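You operate a simulated robot arm through the tools that you are given. There is no shell and no other tool.

You run a simulated robot arm. Do the job below in one go: nothing can be reset, and whatever is moved stays where it is left.

JOB
Pull the stopper, fit the strainer and rinse the milk film off the small bowl.
Fine: stopper in the white dish, bowl drained, tap off.

Only the result counts: the job must be done as asked and must still hold three seconds after the hand-in. Knocking over, shifting, dropping, spilling or breaking anything else fails it. Lids that push on must go on centred and level and be pressed home; caps that screw on are set level and turned clockwise until they are tight.

ROBOT AND FRAMES
A 7-joint arm with a two-finger parallel gripper, fixed in place. Base frame: the origin is on the floor under the middle of its stand, x ahead of it, y to its left, z up; the work surface is at about z = 0.91. Lengths are in m, angles in rad, forces in N, time in s.
With the tool pointing down near the work surface it reaches from about 0.24 to 0.68 m from the base axis. Its first joint turns from -1.152 to 1.152 rad. Payload 2.4 kg.
The TCP is the grasp point between the finger pads, 0.03 m short of the fingertips. In the tool frame z runs along the fingers and y along their closing line. The gripper opens to 0.094 m. The fingers are 0.028 m wide and 0.01 m thick; the gripper's body (0.05 by 0.096 m) begins 0.055 m behind the TCP.
Orientation is that of the tool frame in the base frame, as a unit quaternion [x, y, z, w]. With the fingers straight down and closing along the base's y, the tool's x points along the base's -x, its y along +y and its z along -z.

CONTROLS
- The arm moves only by the tool drive_tool. Its argument "targets" is a list of rows, each a list of 7 numbers: the shift along the tool's x, y, z in m, then the turn, a rotation vector about the tool's x, y, z in degrees, then the opening in per cent of the stroke, from 0 (shut) to 100 (fully open). In form: [[x, y, z, rx, ry, rz, hand], ...]. A call has 1 to 20 rows; each row shifts and turns the commanded pose from where the row before left it, along the tool's axes as they then stand. Each row takes 0.2 s and may step no farther than 0.05 m and 0.15 rad from the row before; otherwise, or with a gripper value out of range, the whole call is refused. Where a pose cannot be reached the arm comes as near as it can. A force on the tool above 40 N (or 10 N above the force at the start of the call, whichever is more), or a blocked arm, ends the call early, and 0.2 s more pass. The fingers move at their own pace (about 0.153 m/s each) and stop on an object; they squeeze with about 41 N. The grip force told is the motor's: it shows also when the fingers shut on nothing. Time passes only in rows, and 0.2 s behind the last, so rows that do not move let the fingers close. The reply holds the time, the measured pose of the TCP, the force on the tool along the base axes, the opening and the grip force, in the units named above and with some noise, with the torque about the TCP (base axes, N m) and any sound that the robot's microphone picked up.
- Cameras (640 x 400 px; columns grow to the right, rows downward): "scene" is fixed at [0.0418, 0.4841, 1.4366]; the picture's right is [-0.66, -0.75, 0.00], its down [-0.49, 0.43, -0.76] and it looks along [0.57, -0.50, -0.66] (base axes); focal length 342 px, centre (320, 200). "wrist" rides on the gripper at [0.076, 0.014, -0.102] in the tool frame; the picture's right is [-0.18, 0.98, 0.00], its down [-0.75, -0.14, -0.64] and it looks along [-0.63, -0.12, 0.77] (tool axes); focal length 243 px, centre (320, 200). There is no depth. A picture from a camera that has moved, and an enlarged one, comes with that camera's place and axes in the base frame and with its lens.
- get_image(camera): a new picture of that camera. It takes no simulated time.
- close_up(camera, box): a new picture of the part [left, top, right, bottom] of that camera's present view, enlarged. It takes no simulated time.
- job_done(): hands the job in; it is judged then, once.

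Places have to be worked out from the pictures, the camera data and where the tool is seen. Open the gripper and draw the arm clear of the work before you hand the job in, unless the task says otherwise.

The tools are called after ">>>" as name(argument=value, ...) on one line, values as JSON. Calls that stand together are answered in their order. drive_tool: Moves the arm, as the interface text tells. Its arguments: {"type":"object","properties":{"targets":{"type":"array"}},"required":["targets"]} The other tools are called the same way: get_image (camera) takes a picture; close_up (camera, box) takes an enlarged picture of a part of a camera's view; job_done () hands the job in.

At the start:

```text
clock: 0.0
tcp_pos: [0.4065, 0.239, 1.2001]
orientation: [0.0, 1.0, 0.0, 0.0]
contact_force: [0.0, 0.4, -0.2]
wrist_torque: [-0.01, 0.01, 0.01]
grip_width: 0.0942
finger_force: 0.0
```

scene: 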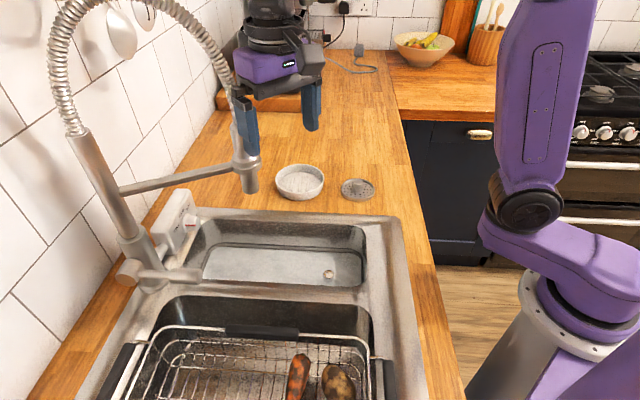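
wrist: 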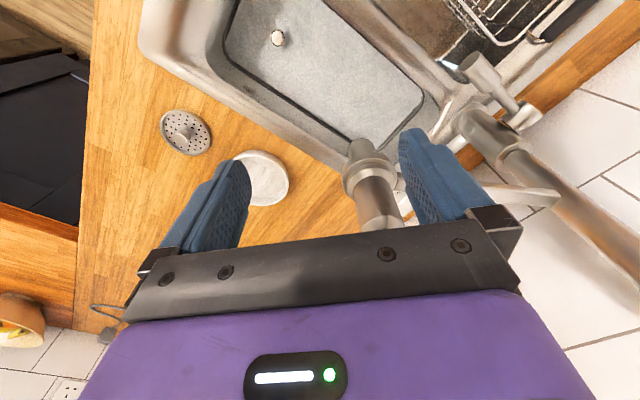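

I start by looking at both views, enlarging the sink, tap and counter items to see what's there.

>>> close_up(camera="scene", box=[160, 140, 420, 300])

>>> close_up(camera="scene", box=[40, 120, 300, 300])

>>> close_up(camera="wrist", box=[140, 0, 460, 220])

>>> close_up(camera="wrist", box=[320, 0, 640, 240])

```text
2.46 times, centred on (290, 220) of scene
camera zoom: at [0.0418, 0.4841, 1.4366], right [-0.66, -0.75, 0.0], down [-0.49, 0.43, -0.76], along [0.57, -0.5, -0.66], focal length 842 px, centre (394, 151)
```

zoom: 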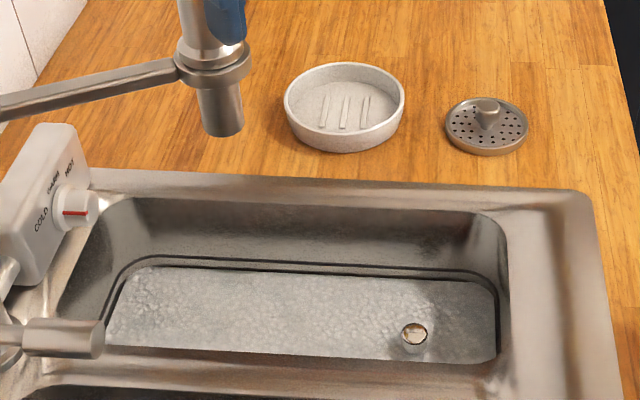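

```text
2.22 times, centred on (170, 210) of scene
camera zoom: at [0.0418, 0.4841, 1.4366], right [-0.66, -0.75, 0.0], down [-0.49, 0.43, -0.76], along [0.57, -0.5, -0.66], focal length 760 px, centre (653, 178)
```

zoom: 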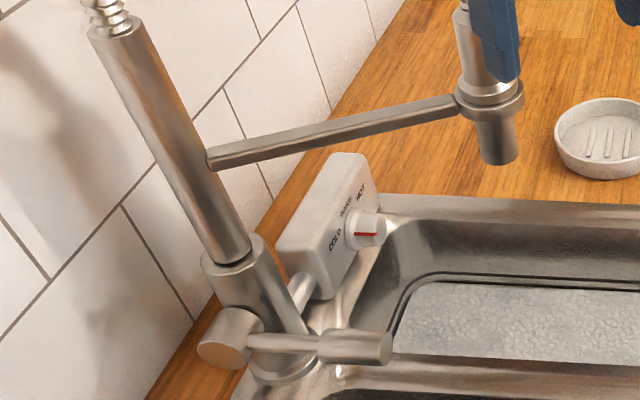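

```text
1.82 times, centred on (300, 110) of wrist
camera zoom: at [0.3293, 0.2526, 1.3041], right [0.18, 0.98, 0.0], down [0.75, -0.14, 0.64], along [0.63, -0.12, -0.77], focal length 441 px, centre (356, 364)
```

zoom: 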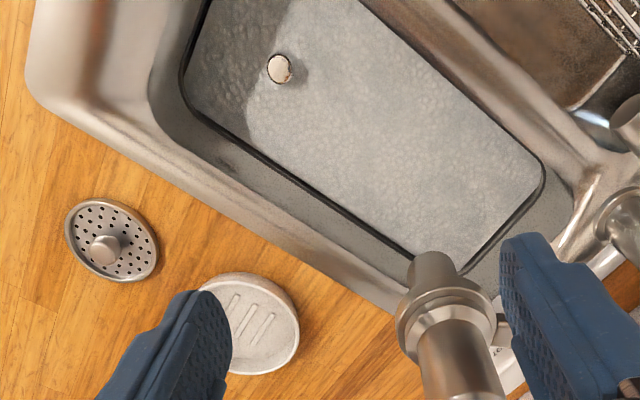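

```text
1.67 times, centred on (480, 120) of wrist
camera zoom: at [0.3293, 0.2526, 1.3041], right [0.18, 0.98, 0.0], down [0.75, -0.14, 0.64], along [0.63, -0.12, -0.77], focal length 404 px, centre (53, 333)
```

zoom: 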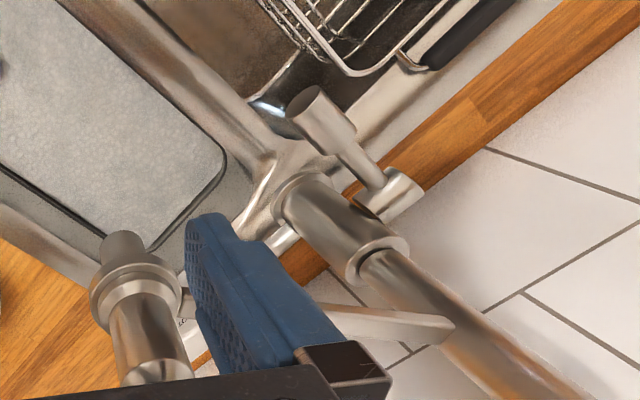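

The small sink bowl (front, z≈0.83 floor) holds the stopper with its knob near (0.366, 0.176). The strainer is near (0.461, −0.003), the white dish near (0.56, 0.10), and the spout nozzle near (0.464, 0.275, 1.055). I back away from the spout and move above the stopper for a closer look, and zoom in on the temperature knob and lever.

>>> drive_tool(targets=[[0.025, -0.035, 0, 0, 0, 0, 100], [0.025, -0.035, 0, 0, 0, 0, 100], [0, 0, 0.04, 0, 0, 0, 100], [0, 0, 0.04, 0, 0, 0, 100], [0, 0, 0.04, 0, 0, 0, 100]])

>>> close_up(camera="scene", box=[100, 170, 220, 300])

>>> get_image(camera="wrist")

>>> get_image(camera="scene")

```text
clock: 1.2
tcp_pos: [0.3563, 0.1704, 1.0813]
orientation: [-0.002, 1.0, 0.0, 0.0]
contact_force: [-0.2, 0.4, 0.3]
wrist_torque: [0.0, 0.0, -0.02]
grip_width: 0.0938
finger_force: 0.0
```

```text
3.08 times, centred on (160, 235) of scene
camera zoom: at [0.0418, 0.4841, 1.4366], right [-0.66, -0.75, 0.0], down [-0.49, 0.43, -0.76], along [0.57, -0.5, -0.66], focal length 1052 px, centre (812, 92)
```

zoom: 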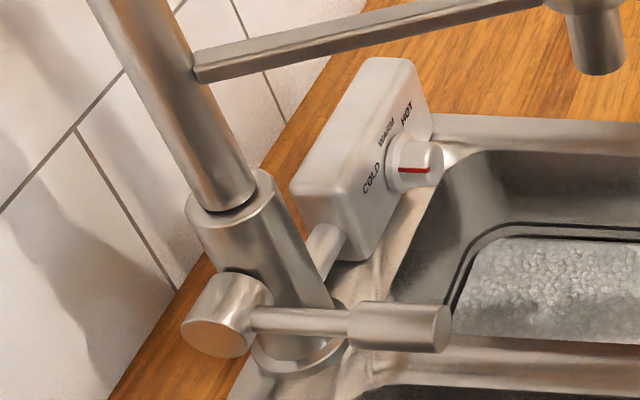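

```text
taken
camera wrist: at [0.2789, 0.184, 1.1832], right [0.18, 0.98, 0.0], down [0.75, -0.14, 0.64], along [0.63, -0.12, -0.77], focal length 243 px, centre (320, 200)
```

wrist: 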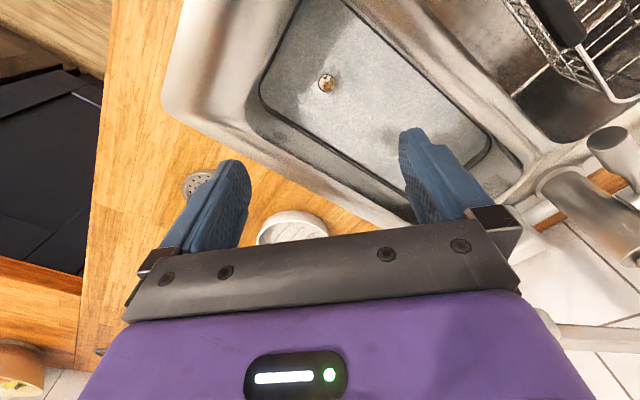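

```text
taken
```

scene: 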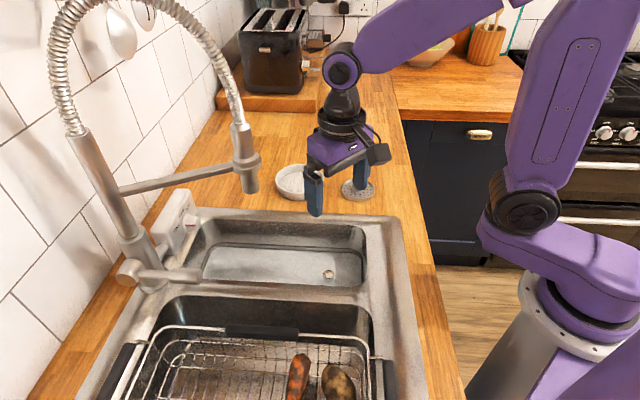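

The view shows a temperature box with COLD/WARM/HOT and a lever tap. I zoom in on the knob pointer and on the stopper.

>>> close_up(camera="scene", box=[155, 185, 205, 235])

>>> close_up(camera="scene", box=[190, 220, 380, 300])

>>> close_up(camera="wrist", box=[240, 0, 460, 140])

>>> close_up(camera="scene", box=[40, 0, 280, 200])

```text
8.00 times, centred on (180, 210) of scene
camera zoom: at [0.0418, 0.4841, 1.4366], right [-0.66, -0.75, 0.0], down [-0.49, 0.43, -0.76], along [0.57, -0.5, -0.66], focal length 2736 px, centre (1440, 120)
```

zoom: 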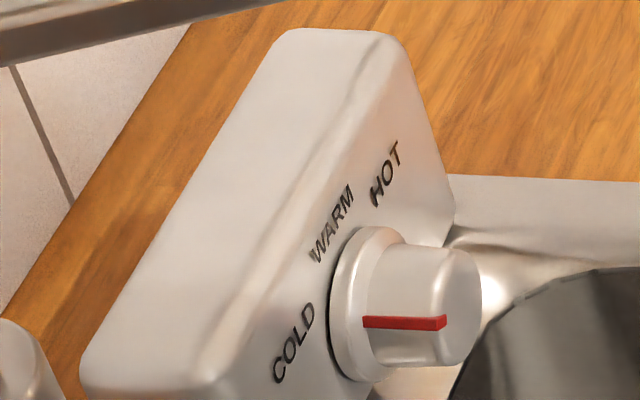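

```text
3.37 times, centred on (285, 260) of scene
camera zoom: at [0.0418, 0.4841, 1.4366], right [-0.66, -0.75, 0.0], down [-0.49, 0.43, -0.76], along [0.57, -0.5, -0.66], focal length 1152 px, centre (438, -2)
```

zoom: 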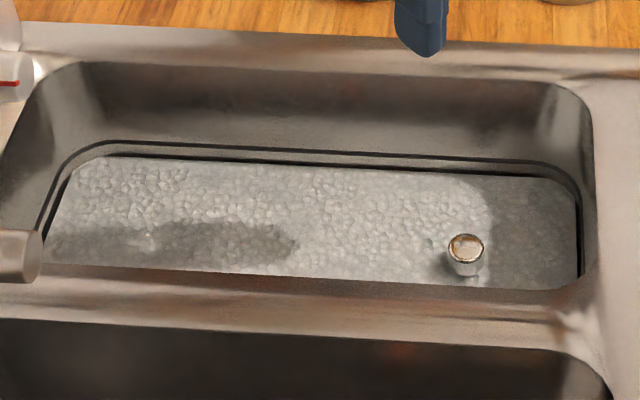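

```text
2.86 times, centred on (350, 70) of wrist
camera zoom: at [0.2789, 0.184, 1.1832], right [0.18, 0.98, 0.0], down [0.75, -0.14, 0.64], along [0.63, -0.12, -0.77], focal length 693 px, centre (234, 571)
```

zoom: 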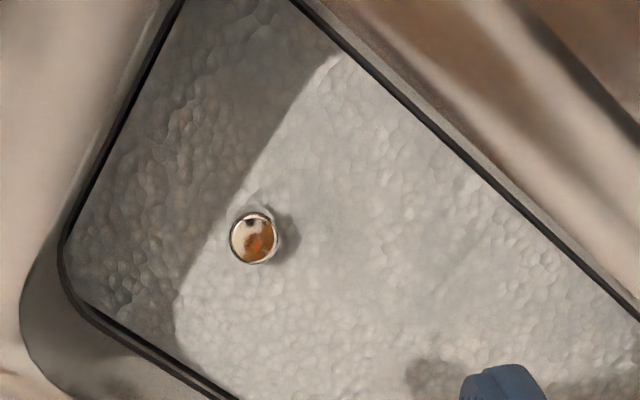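

```text
2.00 times, centred on (160, 100) of scene
camera zoom: at [0.0418, 0.4841, 1.4366], right [-0.66, -0.75, 0.0], down [-0.49, 0.43, -0.76], along [0.57, -0.5, -0.66], focal length 684 px, centre (640, 400)
```

zoom: 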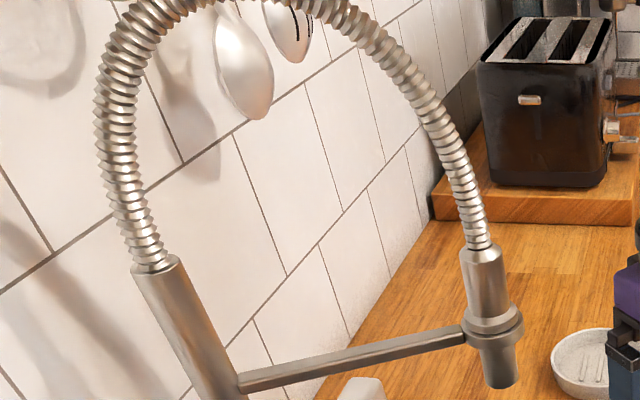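

The pointer sits at COLD, which suits rinsing milk, so I leave it. The bowl holds milky water with a ~2 cm knob standing proud at about (0.367, 0.176, 0.836). I move above it with the hand half-closed and check centring.

>>> drive_tool(targets=[[-0.0107, 0.0053, 0.03, 0, 0, 0, 55], [0, 0, 0.04, 0, 0, 0, 55], [0, 0, 0.04, 0, 0, 0, 55], [0, 0, 0.03, 0, 0, 0, 55]])

>>> get_image(camera="wrist")

>>> close_up(camera="scene", box=[240, 160, 420, 300])

```text
clock: 2.2
tcp_pos: [0.3673, 0.1739, 0.9401]
orientation: [0.0, 1.0, 0.0, 0.0]
contact_force: [-0.7, 0.4, 0.2]
wrist_torque: [0.01, 0.0, 0.03]
grip_width: 0.0517
finger_force: 0.1
```

```text
taken
camera wrist: at [0.2907, 0.1874, 1.0437], right [0.18, 0.98, 0.0], down [0.75, -0.14, 0.64], along [0.63, -0.12, -0.77], focal length 243 px, centre (320, 200)
```

wrist: 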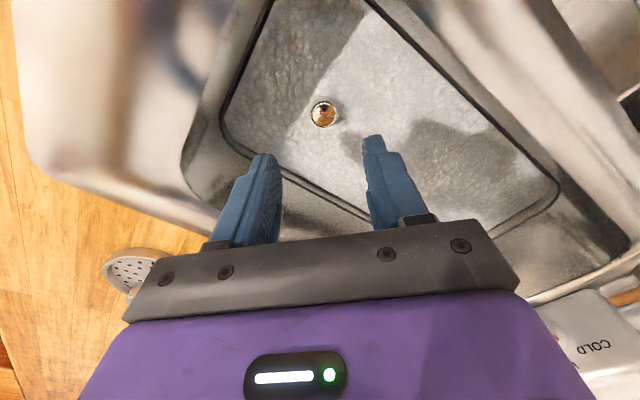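

```text
2.86 times, centred on (330, 230) of scene
camera zoom: at [0.0418, 0.4841, 1.4366], right [-0.66, -0.75, 0.0], down [-0.49, 0.43, -0.76], along [0.57, -0.5, -0.66], focal length 977 px, centre (291, 114)
```

zoom: 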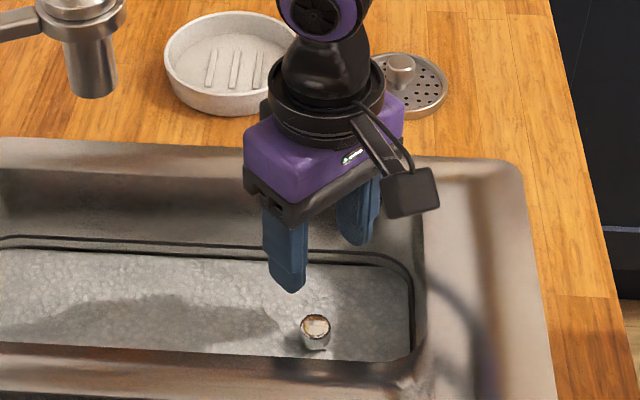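

The knob appears at (323,114), matching the predicted axis, with about 2 mm offset in +y. I correct, descend to z≈0.848 and close the fingers on the knob.

>>> drive_tool(targets=[[0, 0.002, 0.03, 0, 0, 0, 55], [0, 0, 0.03, 0, 0, 0, 55], [0, 0, 0.02, 0, 0, 0, 55], [0, 0, 0.012, 0, 0, 0, 55]])

>>> get_image(camera="wrist")

>>> close_up(camera="scene", box=[240, 160, 420, 300])

```text
clock: 3.2
tcp_pos: [0.3686, 0.1748, 0.848]
orientation: [-0.001, 1.0, 0.0, 0.0]
contact_force: [0.7, 0.3, 0.5]
wrist_torque: [-0.01, -0.03, -0.01]
grip_width: 0.0514
finger_force: 0.1
```

```text
taken
camera wrist: at [0.2912, 0.1892, 0.9519], right [0.18, 0.98, 0.0], down [0.75, -0.14, 0.64], along [0.63, -0.12, -0.77], focal length 243 px, centre (320, 200)
```

wrist: 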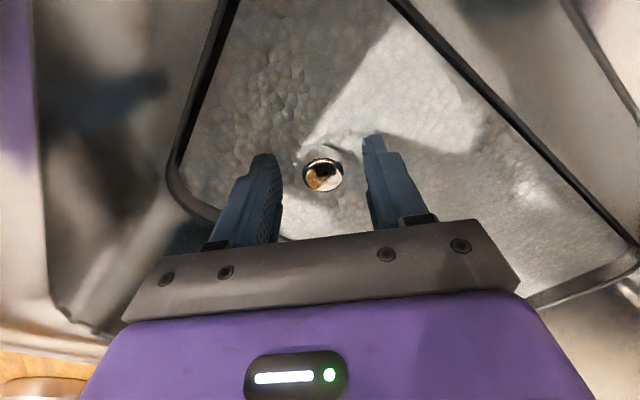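

```text
2.86 times, centred on (330, 230) of scene
camera zoom: at [0.0418, 0.4841, 1.4366], right [-0.66, -0.75, 0.0], down [-0.49, 0.43, -0.76], along [0.57, -0.5, -0.66], focal length 977 px, centre (291, 114)
```

zoom: 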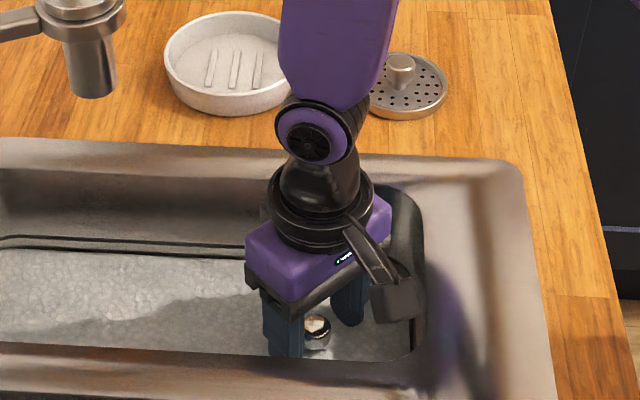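

The knob is centred between the fingers with its top about 13 mm below the TCP. I trim 1.5 mm in y, go 4 mm lower, and close on it.

>>> drive_tool(targets=[[0, 0.0015, 0.004, 0, 0, 0, 55], [0, 0, 0, 0, 0, 0, 0], [0, 0, 0, 0, 0, 0, 0], [0, 0, 0, 0, 0, 0, 0]])

>>> get_image(camera="wrist")

```text
clock: 4.2
tcp_pos: [0.3673, 0.1774, 0.8452]
orientation: [0.0, 1.0, 0.0, 0.0]
contact_force: [0.2, -0.1, 0.1]
wrist_torque: [0.03, -0.02, -0.01]
grip_width: 0.0222
finger_force: 41.0
```

```text
taken
camera wrist: at [0.2906, 0.1908, 0.9478], right [0.18, 0.98, 0.0], down [0.75, -0.14, 0.64], along [0.63, -0.12, -0.77], focal length 243 px, centre (320, 200)
```

wrist: 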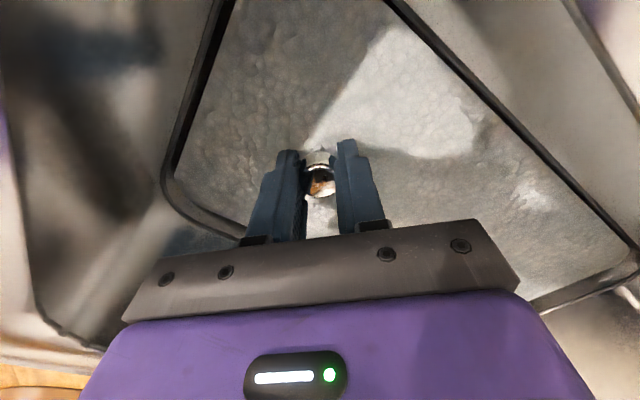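

The fingers hold the knob at 22 mm with 41 N. I pull slowly straight up.

>>> drive_tool(targets=[[0, 0, -0.004, 0, 0, 0, 0], [0, 0, -0.004, 0, 0, 0, 0], [0, 0, -0.006, 0, 0, 0, 0], [0, 0, -0.01, 0, 0, 0, 0], [0, 0, -0.015, 0, 0, 0, 0]])

>>> get_image(camera="wrist")

>>> close_up(camera="scene", box=[190, 180, 420, 300])

```text
clock: 5.4
tcp_pos: [0.3676, 0.1773, 0.8816]
orientation: [0.0, 1.0, 0.0, 0.0]
contact_force: [0.3, 0.2, -0.6]
wrist_torque: [0.02, 0.0, 0.0]
grip_width: 0.0
finger_force: 32.9
```

```text
taken
camera wrist: at [0.2911, 0.1911, 0.9861], right [0.18, 0.98, 0.0], down [0.75, -0.14, 0.64], along [0.63, -0.12, -0.77], focal length 243 px, centre (320, 200)
```

wrist: 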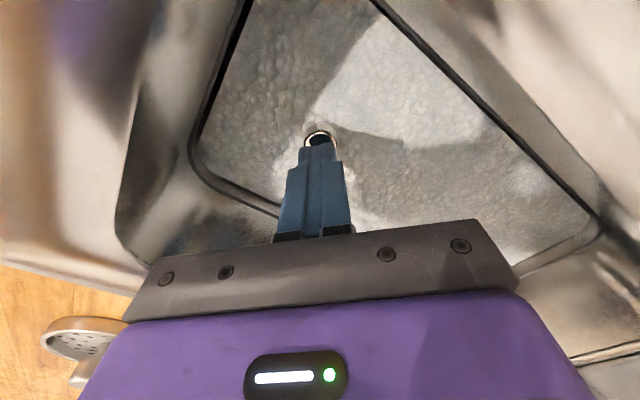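

```text
2.78 times, centred on (305, 240) of scene
camera zoom: at [0.0418, 0.4841, 1.4366], right [-0.66, -0.75, 0.0], down [-0.49, 0.43, -0.76], along [0.57, -0.5, -0.66], focal length 952 px, centre (362, 89)
```

zoom: 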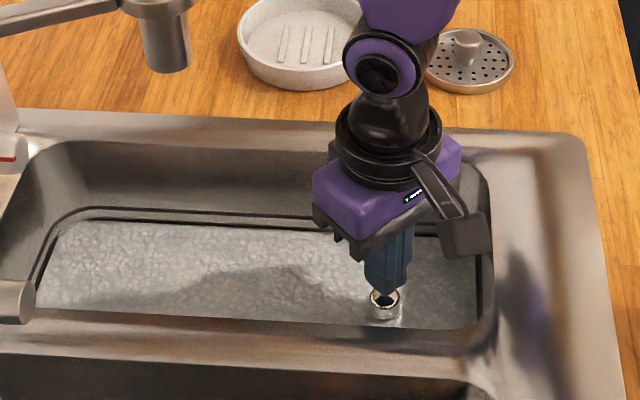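

The fingers slipped off the knob (width 0) and the stopper has not moved. I'll take a deeper grip, so first I rise and turn 90° about the tool axis, which puts the camera over the bowl rather than its rim.

>>> drive_tool(targets=[[0, 0, -0.04, 0, 0, 0, 30], [0, 0, -0.03, 0, 0, 0, 55], [0, 0, 0, 0, 0, 8.2, 55], [0, 0, 0, 0, 0, 8.2, 55], [0, 0, 0, 0, 0, 8.2, 55], [0, 0, 0, 0, 0, 8.2, 55], [0, 0, 0, 0, 0, 8.2, 55], [0, 0, 0, 0, 0, 8.2, 55], [0, 0, 0, 0, 0, 8.2, 55], [0, 0, 0, 0, 0, 8.2, 55], [0, 0, 0, 0, 0, 8.2, 55], [0, 0, 0, 0, 0, 8.2, 55], [0, 0, 0, 0, 0, 8.0, 55]])

>>> get_image(camera="wrist")

>>> get_image(camera="scene")

>>> close_up(camera="wrist", box=[260, 60, 380, 160])

```text
clock: 8.2
tcp_pos: [0.3678, 0.1782, 0.954]
orientation: [0.708, 0.707, 0.0, 0.0]
contact_force: [-0.7, -0.4, 0.0]
wrist_torque: [0.0, 0.01, 0.01]
grip_width: 0.0516
finger_force: 0.1
```

```text
taken
camera wrist: at [0.3811, 0.2535, 1.0567], right [0.98, -0.19, 0.0], down [-0.14, -0.75, 0.64], along [-0.12, -0.63, -0.77], focal length 243 px, centre (320, 200)
```

wrist: 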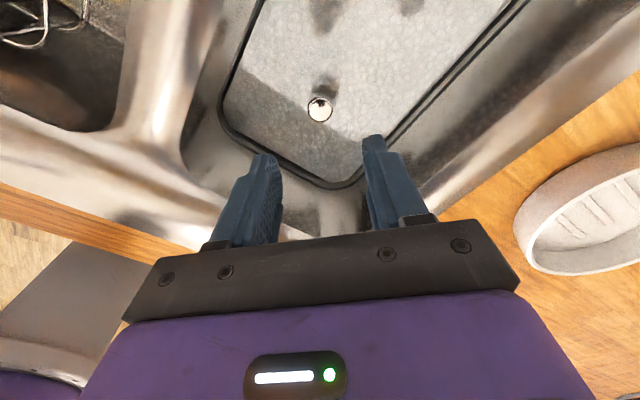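

```text
taken
```

scene: 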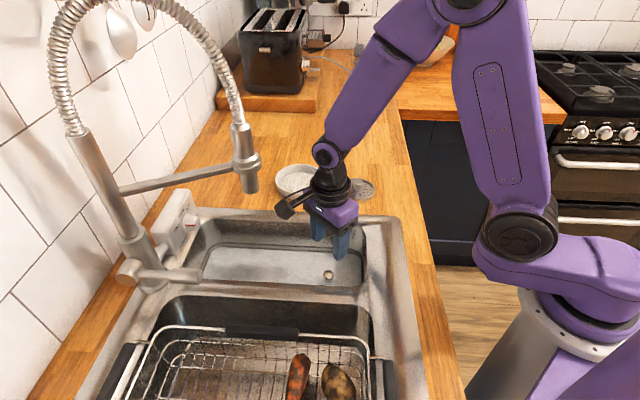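

```text
4.00 times, centred on (320, 110) of wrist
camera zoom: at [0.3811, 0.2535, 1.0567], right [0.98, -0.19, 0.0], down [-0.14, -0.75, 0.64], along [-0.12, -0.63, -0.77], focal length 970 px, centre (320, 560)
```

zoom: 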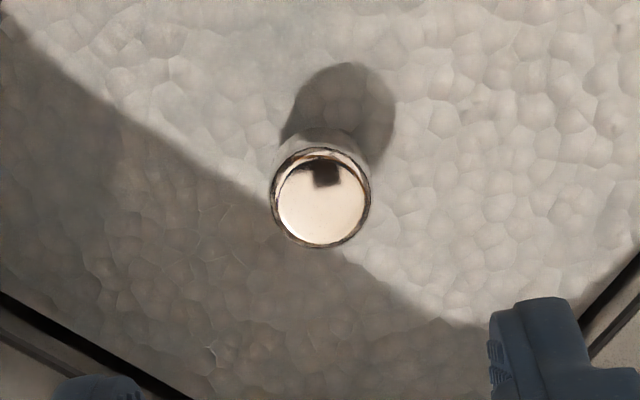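

The knob is centred under the tool (top at z≈0.836). I descend with small final steps to find how deep the fingertips can go beside it.

>>> drive_tool(targets=[[0, 0, 0.04, 0, 0, 0, 50], [0, 0, 0.04, 0, 0, 0, 50], [0, 0, 0.02, 0, 0, 0, 50], [0, 0, 0.006, 0, 0, 0, 50], [0, 0, 0.004, 0, 0, 0, 50], [0, 0, 0.003, 0, 0, 0, 50], [0, 0, 0.003, 0, 0, 0, 50]])

>>> get_image(camera="wrist")

>>> close_up(camera="scene", box=[240, 160, 420, 300])

```text
clock: 9.6
tcp_pos: [0.3675, 0.178, 0.8431]
orientation: [0.707, 0.708, 0.001, 0.001]
contact_force: [-4.2, -2.2, 16.2]
wrist_torque: [-0.08, 0.19, -0.03]
grip_width: 0.047
finger_force: 0.0
stopped in row 7: the force on the tool passed its limit at 52 N (the readings are from after the stop); the commanded pose is now the measured one
```

```text
taken
camera wrist: at [0.3808, 0.2532, 0.9463], right [0.98, -0.18, 0.0], down [-0.14, -0.75, 0.64], along [-0.12, -0.63, -0.77], focal length 243 px, centre (320, 200)
```

wrist: 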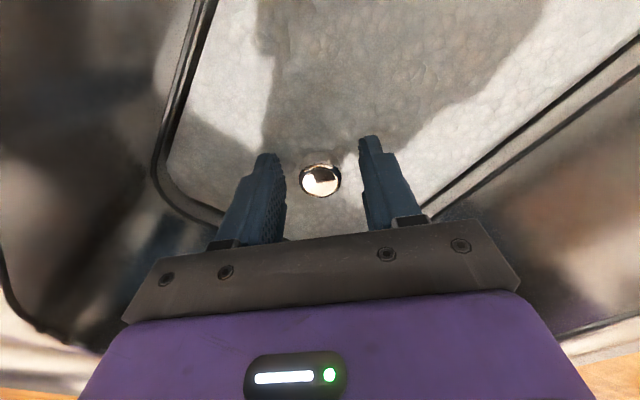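

```text
2.86 times, centred on (330, 230) of scene
camera zoom: at [0.0415, 0.484, 1.4367], right [-0.66, -0.75, 0.0], down [-0.49, 0.43, -0.76], along [0.57, -0.5, -0.66], focal length 977 px, centre (291, 114)
```

zoom: 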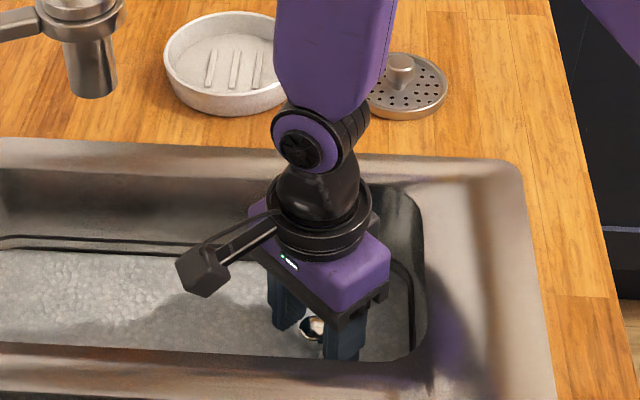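

The fingertips touch something solid at z≈0.813, which limits the depth. I back off a hair, grip at this maximum depth, and pull in tiny steps while reading the force.

>>> drive_tool(targets=[[0, 0, -0.0008, 0, 0, 0, 50], [0, 0, 0, 0, 0, 0, 0], [0, 0, 0, 0, 0, 0, 0], [0, 0, 0, 0, 0, 0, 0]])

>>> drive_tool(targets=[[0, 0, -0.001, 0, 0, 0, 0], [0, 0, -0.001, 0, 0, 0, 0]])

```text
clock: 10.6
tcp_pos: [0.3681, 0.1772, 0.843]
orientation: [0.707, 0.708, 0.0, 0.0]
contact_force: [-1.3, 3.7, 2.4]
wrist_torque: [0.16, 0.04, 0.01]
grip_width: 0.0227
finger_force: 41.5
```

```text
clock: 11.2
tcp_pos: [0.3685, 0.1773, 0.846]
orientation: [0.707, 0.707, 0.0, 0.0]
contact_force: [0.7, -0.6, -1.3]
wrist_torque: [0.02, -0.01, -0.01]
grip_width: 0.0223
finger_force: 40.7
```

After about 3 mm the force is only −1.3 N, so I check whether the stopper is coming with the fingers.

>>> close_up(camera="wrist", box=[260, 110, 380, 210])

>>> drive_tool(targets=[[0, 0, -0.002, 0, 0, 0, 0], [0, 0, -0.002, 0, 0, 0, 0]])

>>> close_up(camera="wrist", box=[260, 110, 380, 210])

>>> close_up(camera="scene", box=[280, 220, 380, 300])

```text
4.00 times, centred on (320, 160) of wrist
camera zoom: at [0.3813, 0.253, 0.949], right [0.98, -0.18, 0.0], down [-0.14, -0.75, 0.64], along [-0.12, -0.63, -0.77], focal length 970 px, centre (320, 360)
```

zoom: 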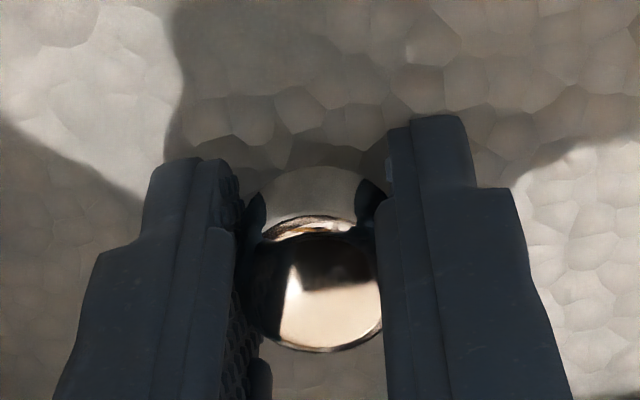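

```text
clock: 11.8
tcp_pos: [0.368, 0.1781, 0.8501]
orientation: [0.707, 0.708, 0.0, 0.001]
contact_force: [0.4, 0.3, -1.2]
wrist_torque: [0.08, -0.02, 0.01]
grip_width: 0.0224
finger_force: 41.2
```

```text
4.00 times, centred on (320, 160) of wrist
camera zoom: at [0.381, 0.253, 0.9533], right [0.98, -0.18, 0.0], down [-0.14, -0.75, 0.64], along [-0.12, -0.63, -0.77], focal length 970 px, centre (320, 360)
```

zoom: 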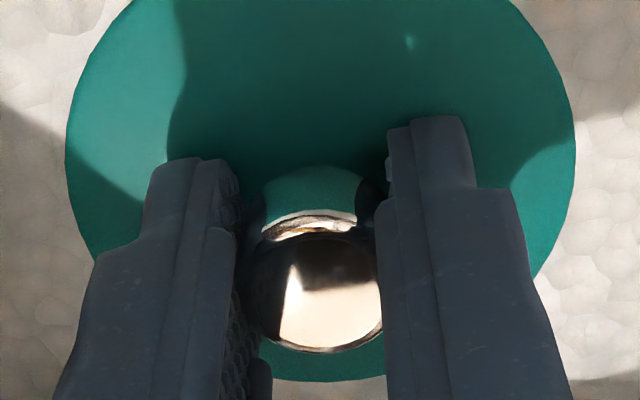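

```text
5.00 times, centred on (330, 260) of scene
camera zoom: at [0.0418, 0.4841, 1.4366], right [-0.66, -0.75, 0.0], down [-0.49, 0.43, -0.76], along [0.57, -0.5, -0.66], focal length 1710 px, centre (270, -100)
```

zoom: 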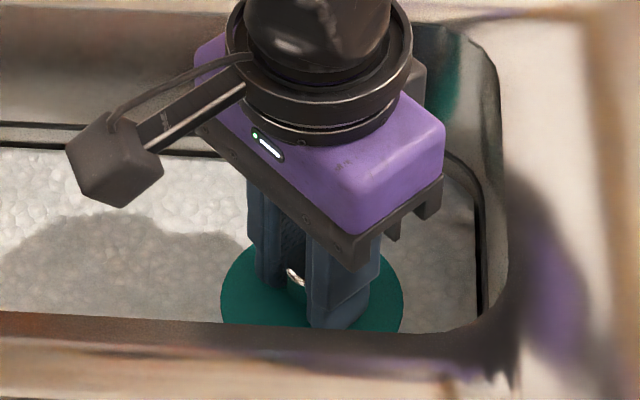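

The teal stopper disc (about 7.5 cm wide) is coming out of the milky water held by the knob, weighing about 1 N. I continue lifting gently.

>>> drive_tool(targets=[[0, 0, -0.003, 0, 0, 0, 0], [0, 0, -0.003, 0, 0, 0, 0], [0, 0, -0.004, 0, 0, 0, 0], [0, 0, -0.004, 0, 0, 0, 0], [0, 0, -0.005, 0, 0, 0, 0], [0, 0, -0.005, 0, 0, 0, 0], [0, 0, -0.006, 0, 0, 0, 0]])

>>> get_image(camera="wrist")

>>> close_up(camera="scene", box=[190, 180, 420, 300])

```text
clock: 13.4
tcp_pos: [0.368, 0.1759, 0.878]
orientation: [0.707, 0.707, 0.0, 0.001]
contact_force: [0.4, 0.0, 0.1]
wrist_torque: [0.01, 0.01, -0.01]
grip_width: 0.0221
finger_force: 40.9
```

```text
taken
camera wrist: at [0.3815, 0.2525, 0.9817], right [0.98, -0.18, 0.0], down [-0.14, -0.75, 0.64], along [-0.12, -0.63, -0.77], focal length 243 px, centre (320, 200)
```

wrist: 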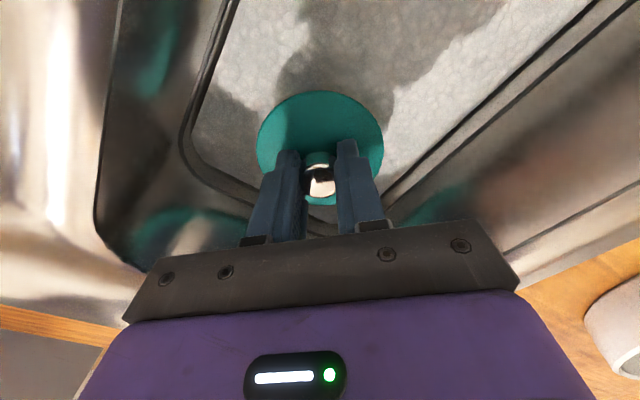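

```text
2.78 times, centred on (305, 240) of scene
camera zoom: at [0.0418, 0.4841, 1.4366], right [-0.66, -0.75, 0.0], down [-0.49, 0.43, -0.76], along [0.57, -0.5, -0.66], focal length 952 px, centre (362, 89)
```

zoom: 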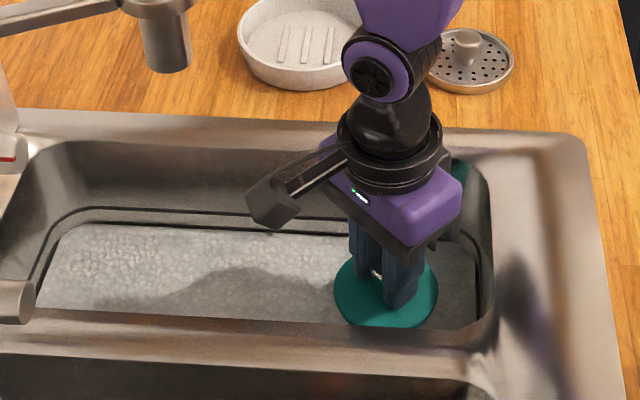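

The stopper is held securely. I lift it clear of the bowl, letting it drip there.

>>> drive_tool(targets=[[0, 0, -0.01, 0, 0, 0, 0], [0, 0, -0.012, 0, 0, 0, 0], [0, 0, -0.014, 0, 0, 0, 0], [0, 0, -0.014, 0, 0, 0, 0], [0, 0, -0.014, 0, 0, 0, 0], [0, 0, -0.014, 0, 0, 0, 0], [0, 0, -0.014, 0, 0, 0, 0], [0, 0, -0.012, 0, 0, 0, 0], [0, 0, -0.01, 0, 0, 0, 0], [0, 0, 0, 0, 0, 0, 0], [0, 0, 0, 0, 0, 0, 0], [0, 0, 0, 0, 0, 0, 0], [0, 0, 0, 0, 0, 0, 0]])

>>> get_image(camera="scene")

>>> get_image(camera="wrist")

```text
clock: 16.2
tcp_pos: [0.3666, 0.1752, 0.9931]
orientation: [0.706, 0.708, 0.001, 0.001]
contact_force: [0.6, -0.4, -0.3]
wrist_torque: [-0.01, 0.01, 0.01]
grip_width: 0.0222
finger_force: 41.0
```

```text
taken
```

scene: 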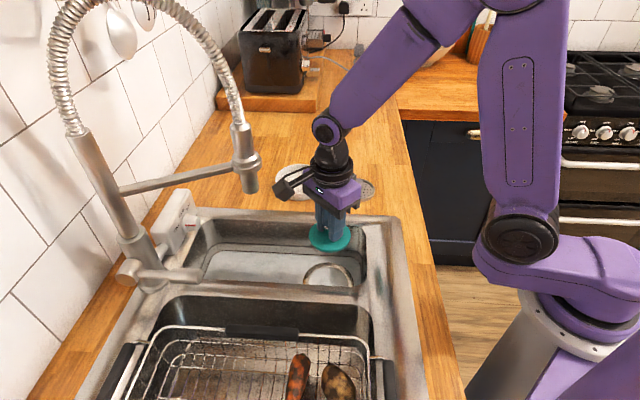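

```text
taken
camera wrist: at [0.3808, 0.2527, 1.0966], right [0.98, -0.18, 0.0], down [-0.14, -0.75, 0.64], along [-0.12, -0.63, -0.77], focal length 243 px, centre (320, 200)
```

wrist: 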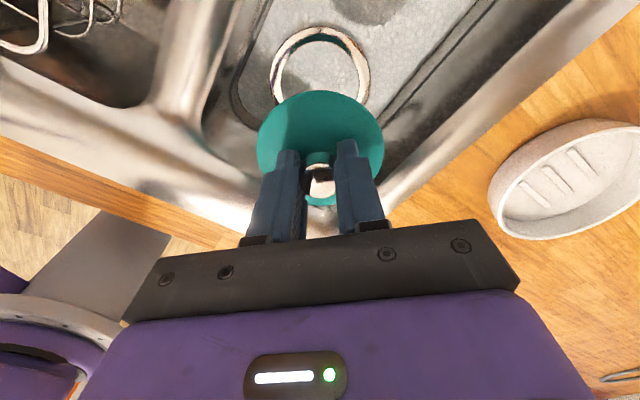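

Water is draining and the drain ring is visible. I swing the stopper away from the spout and toward the white dish, at height, pausing short of it to look.

>>> drive_tool(targets=[[-0.01, 0.004, 0, 0, 0, 0, 0], [-0.018, 0.008, 0, 0, 0, 0, 0], [-0.02, 0.008, 0, 0, 0, 0, 0], [-0.02, 0.008, 0, 0, 0, 0, 0], [-0.01, 0.015, 0, 0, 0, 0, 0], [0, 0.018, 0, 0, 0, 0, 0], [0, 0.02, 0, 0, 0, 0, 0], [0, 0.02, 0, 0, 0, 0, 0], [0, 0.02, 0, 0, 0, 0, 0], [0, 0.015, 0, 0, 0, 0, 0], [0, 0.01, 0, 0, 0, 0, 0], [0, 0, 0, 0, 0, 0, 0]])

>>> get_image(camera="wrist")

>>> get_image(camera="scene")

```text
clock: 18.8
tcp_pos: [0.5136, 0.098, 0.9941]
orientation: [0.706, 0.708, -0.001, 0.0]
contact_force: [0.4, 0.9, 0.6]
wrist_torque: [0.0, -0.01, 0.04]
grip_width: 0.0222
finger_force: 41.1
```

```text
taken
camera wrist: at [0.5279, 0.1747, 1.0969], right [0.98, -0.18, 0.0], down [-0.14, -0.75, 0.64], along [-0.12, -0.63, -0.77], focal length 243 px, centre (320, 200)
```

wrist: 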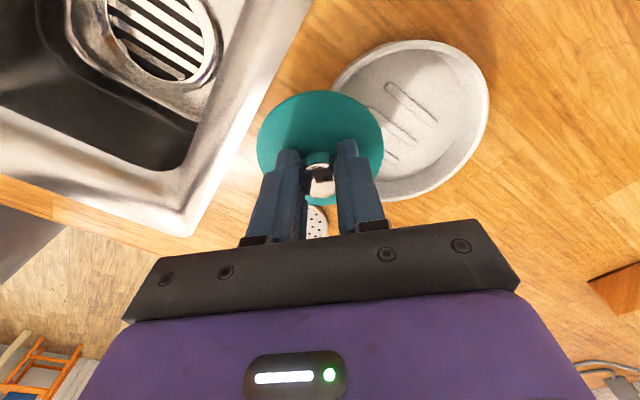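

```text
taken
```

scene: 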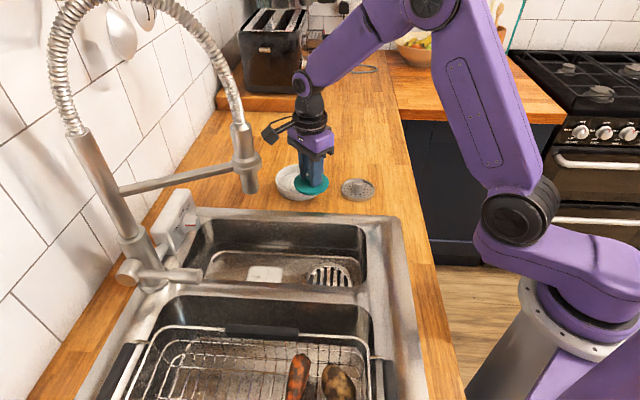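

The bowl has drained, leaving a milk film on its floor. From the wrist view I put the dish centre near (0.576, 0.101). I move over it and look again.

>>> drive_tool(targets=[[0, 0.015, 0, 0, 0, 0, 0], [0.001, 0.02, 0, 0, 0, 0, 0], [0.001, 0.015, 0, 0, 0, 0, 0], [0, 0.009, 0, 0, 0, 0, 0], [0, 0, 0, 0, 0, 0, 0]])

>>> get_image(camera="wrist")

>>> close_up(camera="scene", box=[230, 120, 400, 220])

>>> close_up(camera="wrist", box=[220, 40, 420, 220])

```text
clock: 20.0
tcp_pos: [0.5728, 0.1025, 0.9936]
orientation: [0.706, 0.708, 0.001, 0.0]
contact_force: [-0.3, -0.3, -0.2]
wrist_torque: [0.0, 0.0, -0.02]
grip_width: 0.0224
finger_force: 40.8
```

```text
taken
camera wrist: at [0.5864, 0.1779, 1.0977], right [0.98, -0.18, 0.0], down [-0.14, -0.75, 0.64], along [-0.12, -0.63, -0.77], focal length 243 px, centre (320, 200)
```

wrist: 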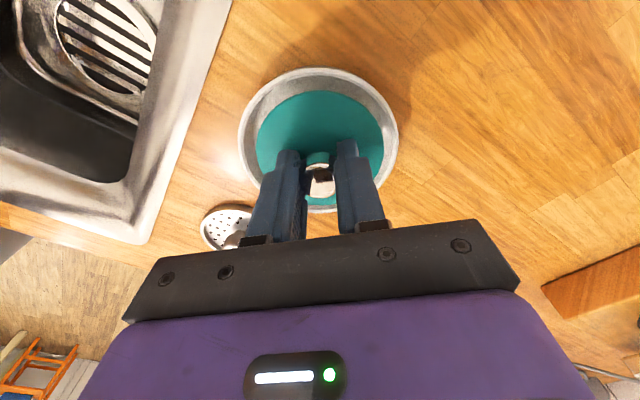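

```text
3.76 times, centred on (315, 170) of scene
camera zoom: at [0.0418, 0.4841, 1.4366], right [-0.66, -0.75, 0.0], down [-0.49, 0.43, -0.76], along [0.57, -0.5, -0.66], focal length 1287 px, centre (339, 313)
```

zoom: 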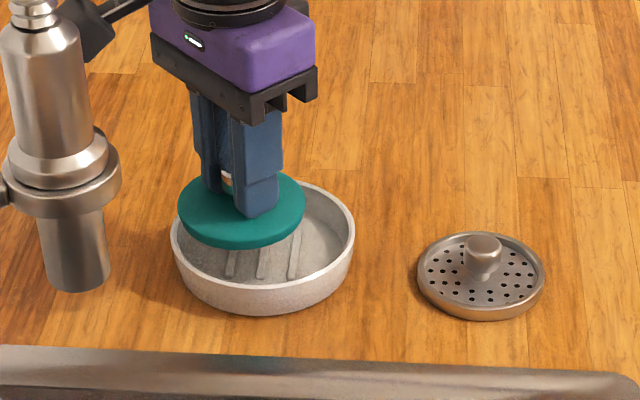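

```text
2.22 times, centred on (320, 130) of wrist
camera zoom: at [0.5864, 0.1779, 1.0977], right [0.98, -0.18, 0.0], down [-0.14, -0.75, 0.64], along [-0.12, -0.63, -0.77], focal length 539 px, centre (320, 356)
```

zoom: 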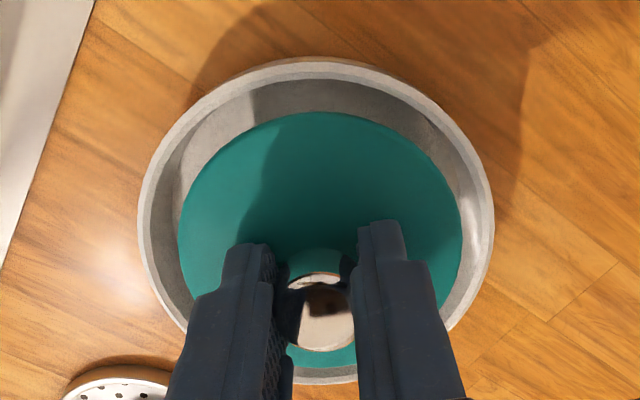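

Fitting the rim circle gives a dish centre near (0.567, 0.089), outer diameter about 11.7 cm, and the scene view agrees. I shift there and lower the stopper in small steps until it touches.

>>> drive_tool(targets=[[-0.0135, -0.006, 0, 0, 0, 0, 0], [0, 0, 0.012, 0, 0, 0, 0], [0, 0, 0.01, 0, 0, 0, 0]])

>>> close_up(camera="scene", box=[230, 120, 400, 220])

>>> close_up(camera="wrist", box=[220, 40, 420, 220])

```text
clock: 20.8
tcp_pos: [0.5672, 0.0883, 0.9708]
orientation: [0.706, 0.708, 0.001, 0.001]
contact_force: [-0.3, -0.2, -0.5]
wrist_torque: [0.01, 0.0, -0.01]
grip_width: 0.0225
finger_force: 41.1
```

```text
3.76 times, centred on (315, 170) of scene
camera zoom: at [0.0418, 0.4841, 1.4366], right [-0.66, -0.75, 0.0], down [-0.49, 0.43, -0.76], along [0.57, -0.5, -0.66], focal length 1287 px, centre (339, 313)
```

zoom: 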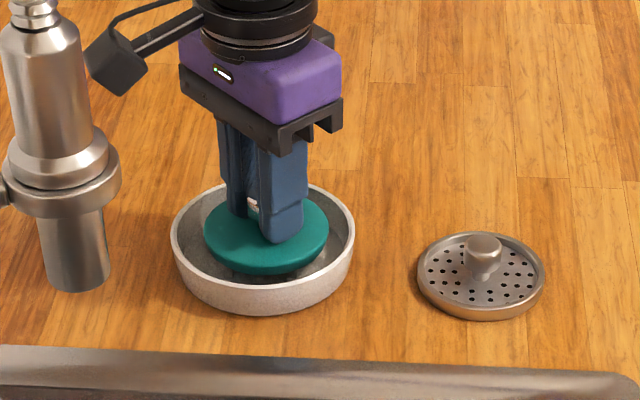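

```text
2.22 times, centred on (320, 130) of wrist
camera zoom: at [0.5796, 0.1646, 1.0751], right [0.98, -0.18, 0.0], down [-0.14, -0.75, 0.64], along [-0.12, -0.63, -0.77], focal length 539 px, centre (320, 356)
```

zoom: 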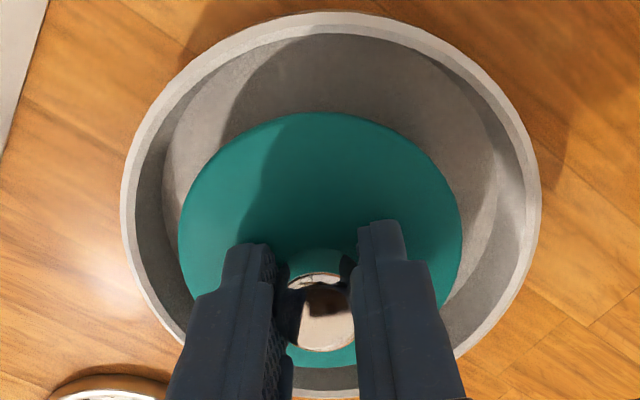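

It sits well inside the rim, so I nudge +2 mm in x and lower gently until contact.

>>> drive_tool(targets=[[0, 0.002, 0.004, 0, 0, 0, 0], [0, 0, 0.004, 0, 0, 0, 0], [0, 0, 0.002, 0, 0, 0, 0], [0, 0, 0.002, 0, 0, 0, 0]])

>>> close_up(camera="scene", box=[230, 120, 400, 220])

```text
clock: 21.8
tcp_pos: [0.5675, 0.0891, 0.9582]
orientation: [0.707, 0.707, 0.0, 0.0]
contact_force: [-0.4, 0.0, -0.5]
wrist_torque: [0.01, -0.03, 0.0]
grip_width: 0.0225
finger_force: 41.6
```

```text
3.76 times, centred on (315, 170) of scene
camera zoom: at [0.0418, 0.4841, 1.4366], right [-0.66, -0.75, 0.0], down [-0.49, 0.43, -0.76], along [0.57, -0.5, -0.66], focal length 1287 px, centre (339, 313)
```

zoom: 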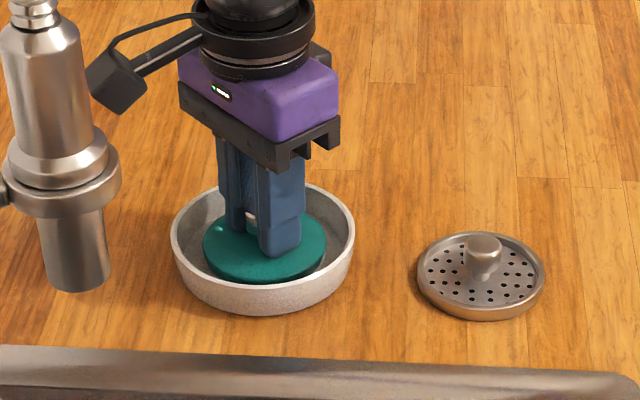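

No contact yet, so I keep lowering by about a millimetre per row.

>>> drive_tool(targets=[[0, 0, 0.0015, 0, 0, 0, 0], [0, 0, 0.0015, 0, 0, 0, 0]])

>>> drive_tool(targets=[[0, 0, 0.0015, 0, 0, 0, 0], [0, 0, 0.001, 0, 0, 0, 0]])

```text
clock: 22.4
tcp_pos: [0.5693, 0.0894, 0.9579]
orientation: [0.706, 0.708, 0.002, 0.002]
contact_force: [-0.5, 0.0, 9.8]
wrist_torque: [0.05, 0.23, -0.04]
grip_width: 0.0223
finger_force: 40.9
```

```text
clock: 23.1
tcp_pos: [0.5696, 0.0898, 0.9572]
orientation: [0.706, 0.708, 0.002, 0.002]
contact_force: [-4.5, -0.7, 8.3]
wrist_torque: [0.01, 0.17, 0.01]
grip_width: 0.0222
finger_force: 41.4
stopped in row 2: the force on the tool passed its limit at 42 N (the readings are from after the stop); the commanded pose is now the measured one
```

The stopper is resting on the dish floor (contact force). I open the hand and look before rising.

>>> drive_tool(targets=[[0, 0, -0.0005, 0, 0, 0, 35], [0, 0, 0, 0, 0, 0, 45], [0, 0, 0, 0, 0, 0, 45]])

>>> close_up(camera="scene", box=[230, 120, 400, 220])

>>> close_up(camera="wrist", box=[220, 40, 420, 220])

```text
clock: 23.9
tcp_pos: [0.5696, 0.0891, 0.9563]
orientation: [0.706, 0.708, 0.002, 0.002]
contact_force: [2.3, -0.4, 3.9]
wrist_torque: [-0.02, 0.02, -0.01]
grip_width: 0.0412
finger_force: 0.1
```

```text
3.76 times, centred on (315, 170) of scene
camera zoom: at [0.0418, 0.4841, 1.4366], right [-0.66, -0.75, 0.0], down [-0.49, 0.43, -0.76], along [0.57, -0.5, -0.66], focal length 1287 px, centre (339, 313)
```

zoom: 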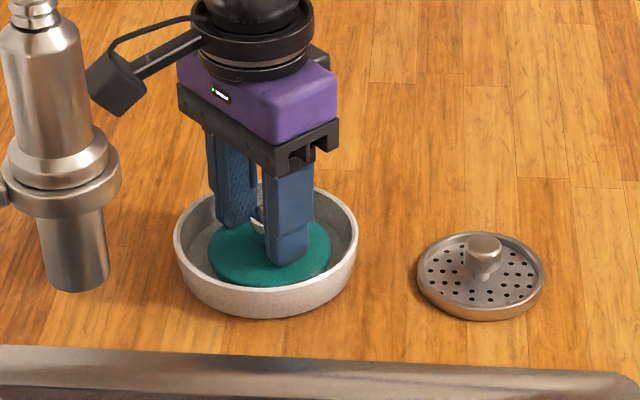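

```text
2.22 times, centred on (320, 130) of wrist
camera zoom: at [0.5828, 0.165, 1.0607], right [0.98, -0.18, 0.01], down [-0.14, -0.75, 0.64], along [-0.11, -0.63, -0.77], focal length 539 px, centre (320, 356)
```

zoom: 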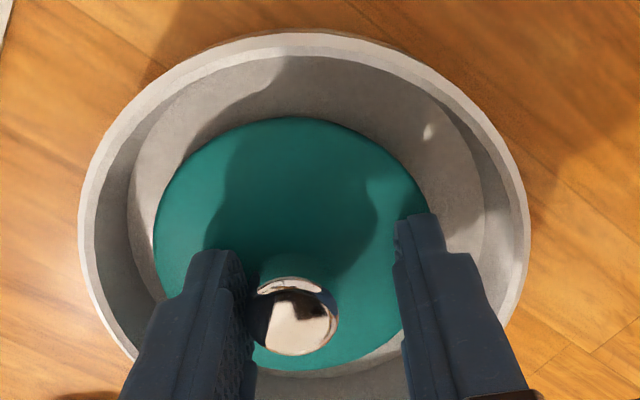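

The stopper lies flat in the dish. I rise straight up.

>>> drive_tool(targets=[[0, 0, -0.01, 0, 0, 0, 45], [0, 0, -0.03, 0, 0, 0, 50], [0, 0, -0.04, 0, 0, 0, 50]])

>>> get_image(camera="wrist")

>>> close_up(camera="scene", box=[230, 120, 400, 220])

>>> close_up(camera="scene", box=[190, 210, 390, 310])

```text
clock: 24.7
tcp_pos: [0.5704, 0.0884, 1.0387]
orientation: [0.707, 0.708, 0.002, 0.002]
contact_force: [0.0, 0.1, -0.2]
wrist_torque: [0.0, -0.03, 0.0]
grip_width: 0.0469
finger_force: 0.1
```

```text
taken
camera wrist: at [0.5839, 0.164, 1.1417], right [0.98, -0.18, 0.0], down [-0.14, -0.75, 0.64], along [-0.11, -0.63, -0.77], focal length 243 px, centre (320, 200)
```

wrist: 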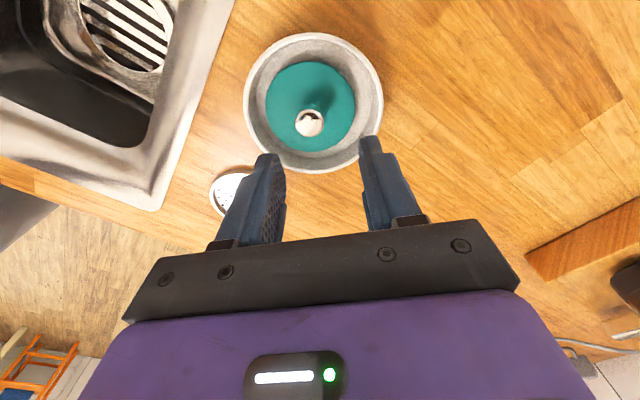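

```text
3.76 times, centred on (315, 170) of scene
camera zoom: at [0.0418, 0.4841, 1.4366], right [-0.66, -0.75, 0.0], down [-0.49, 0.43, -0.76], along [0.57, -0.5, -0.66], focal length 1287 px, centre (339, 313)
```

zoom: 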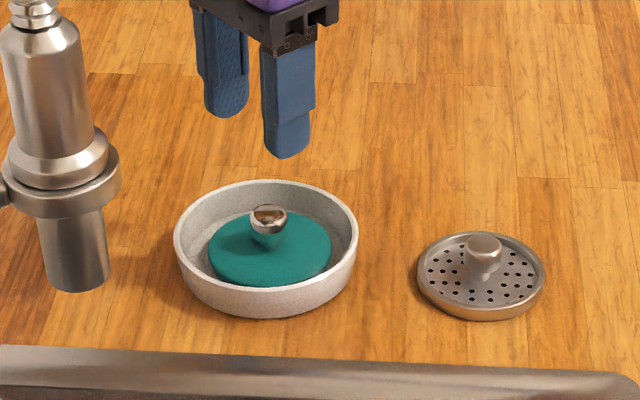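

```text
3.20 times, centred on (290, 260) of scene
camera zoom: at [0.0418, 0.4841, 1.4366], right [-0.66, -0.75, 0.0], down [-0.49, 0.43, -0.76], along [0.57, -0.5, -0.66], focal length 1094 px, centre (416, 8)
```

zoom: 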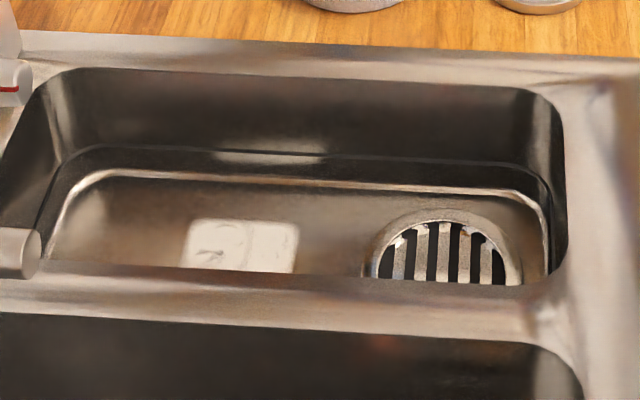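

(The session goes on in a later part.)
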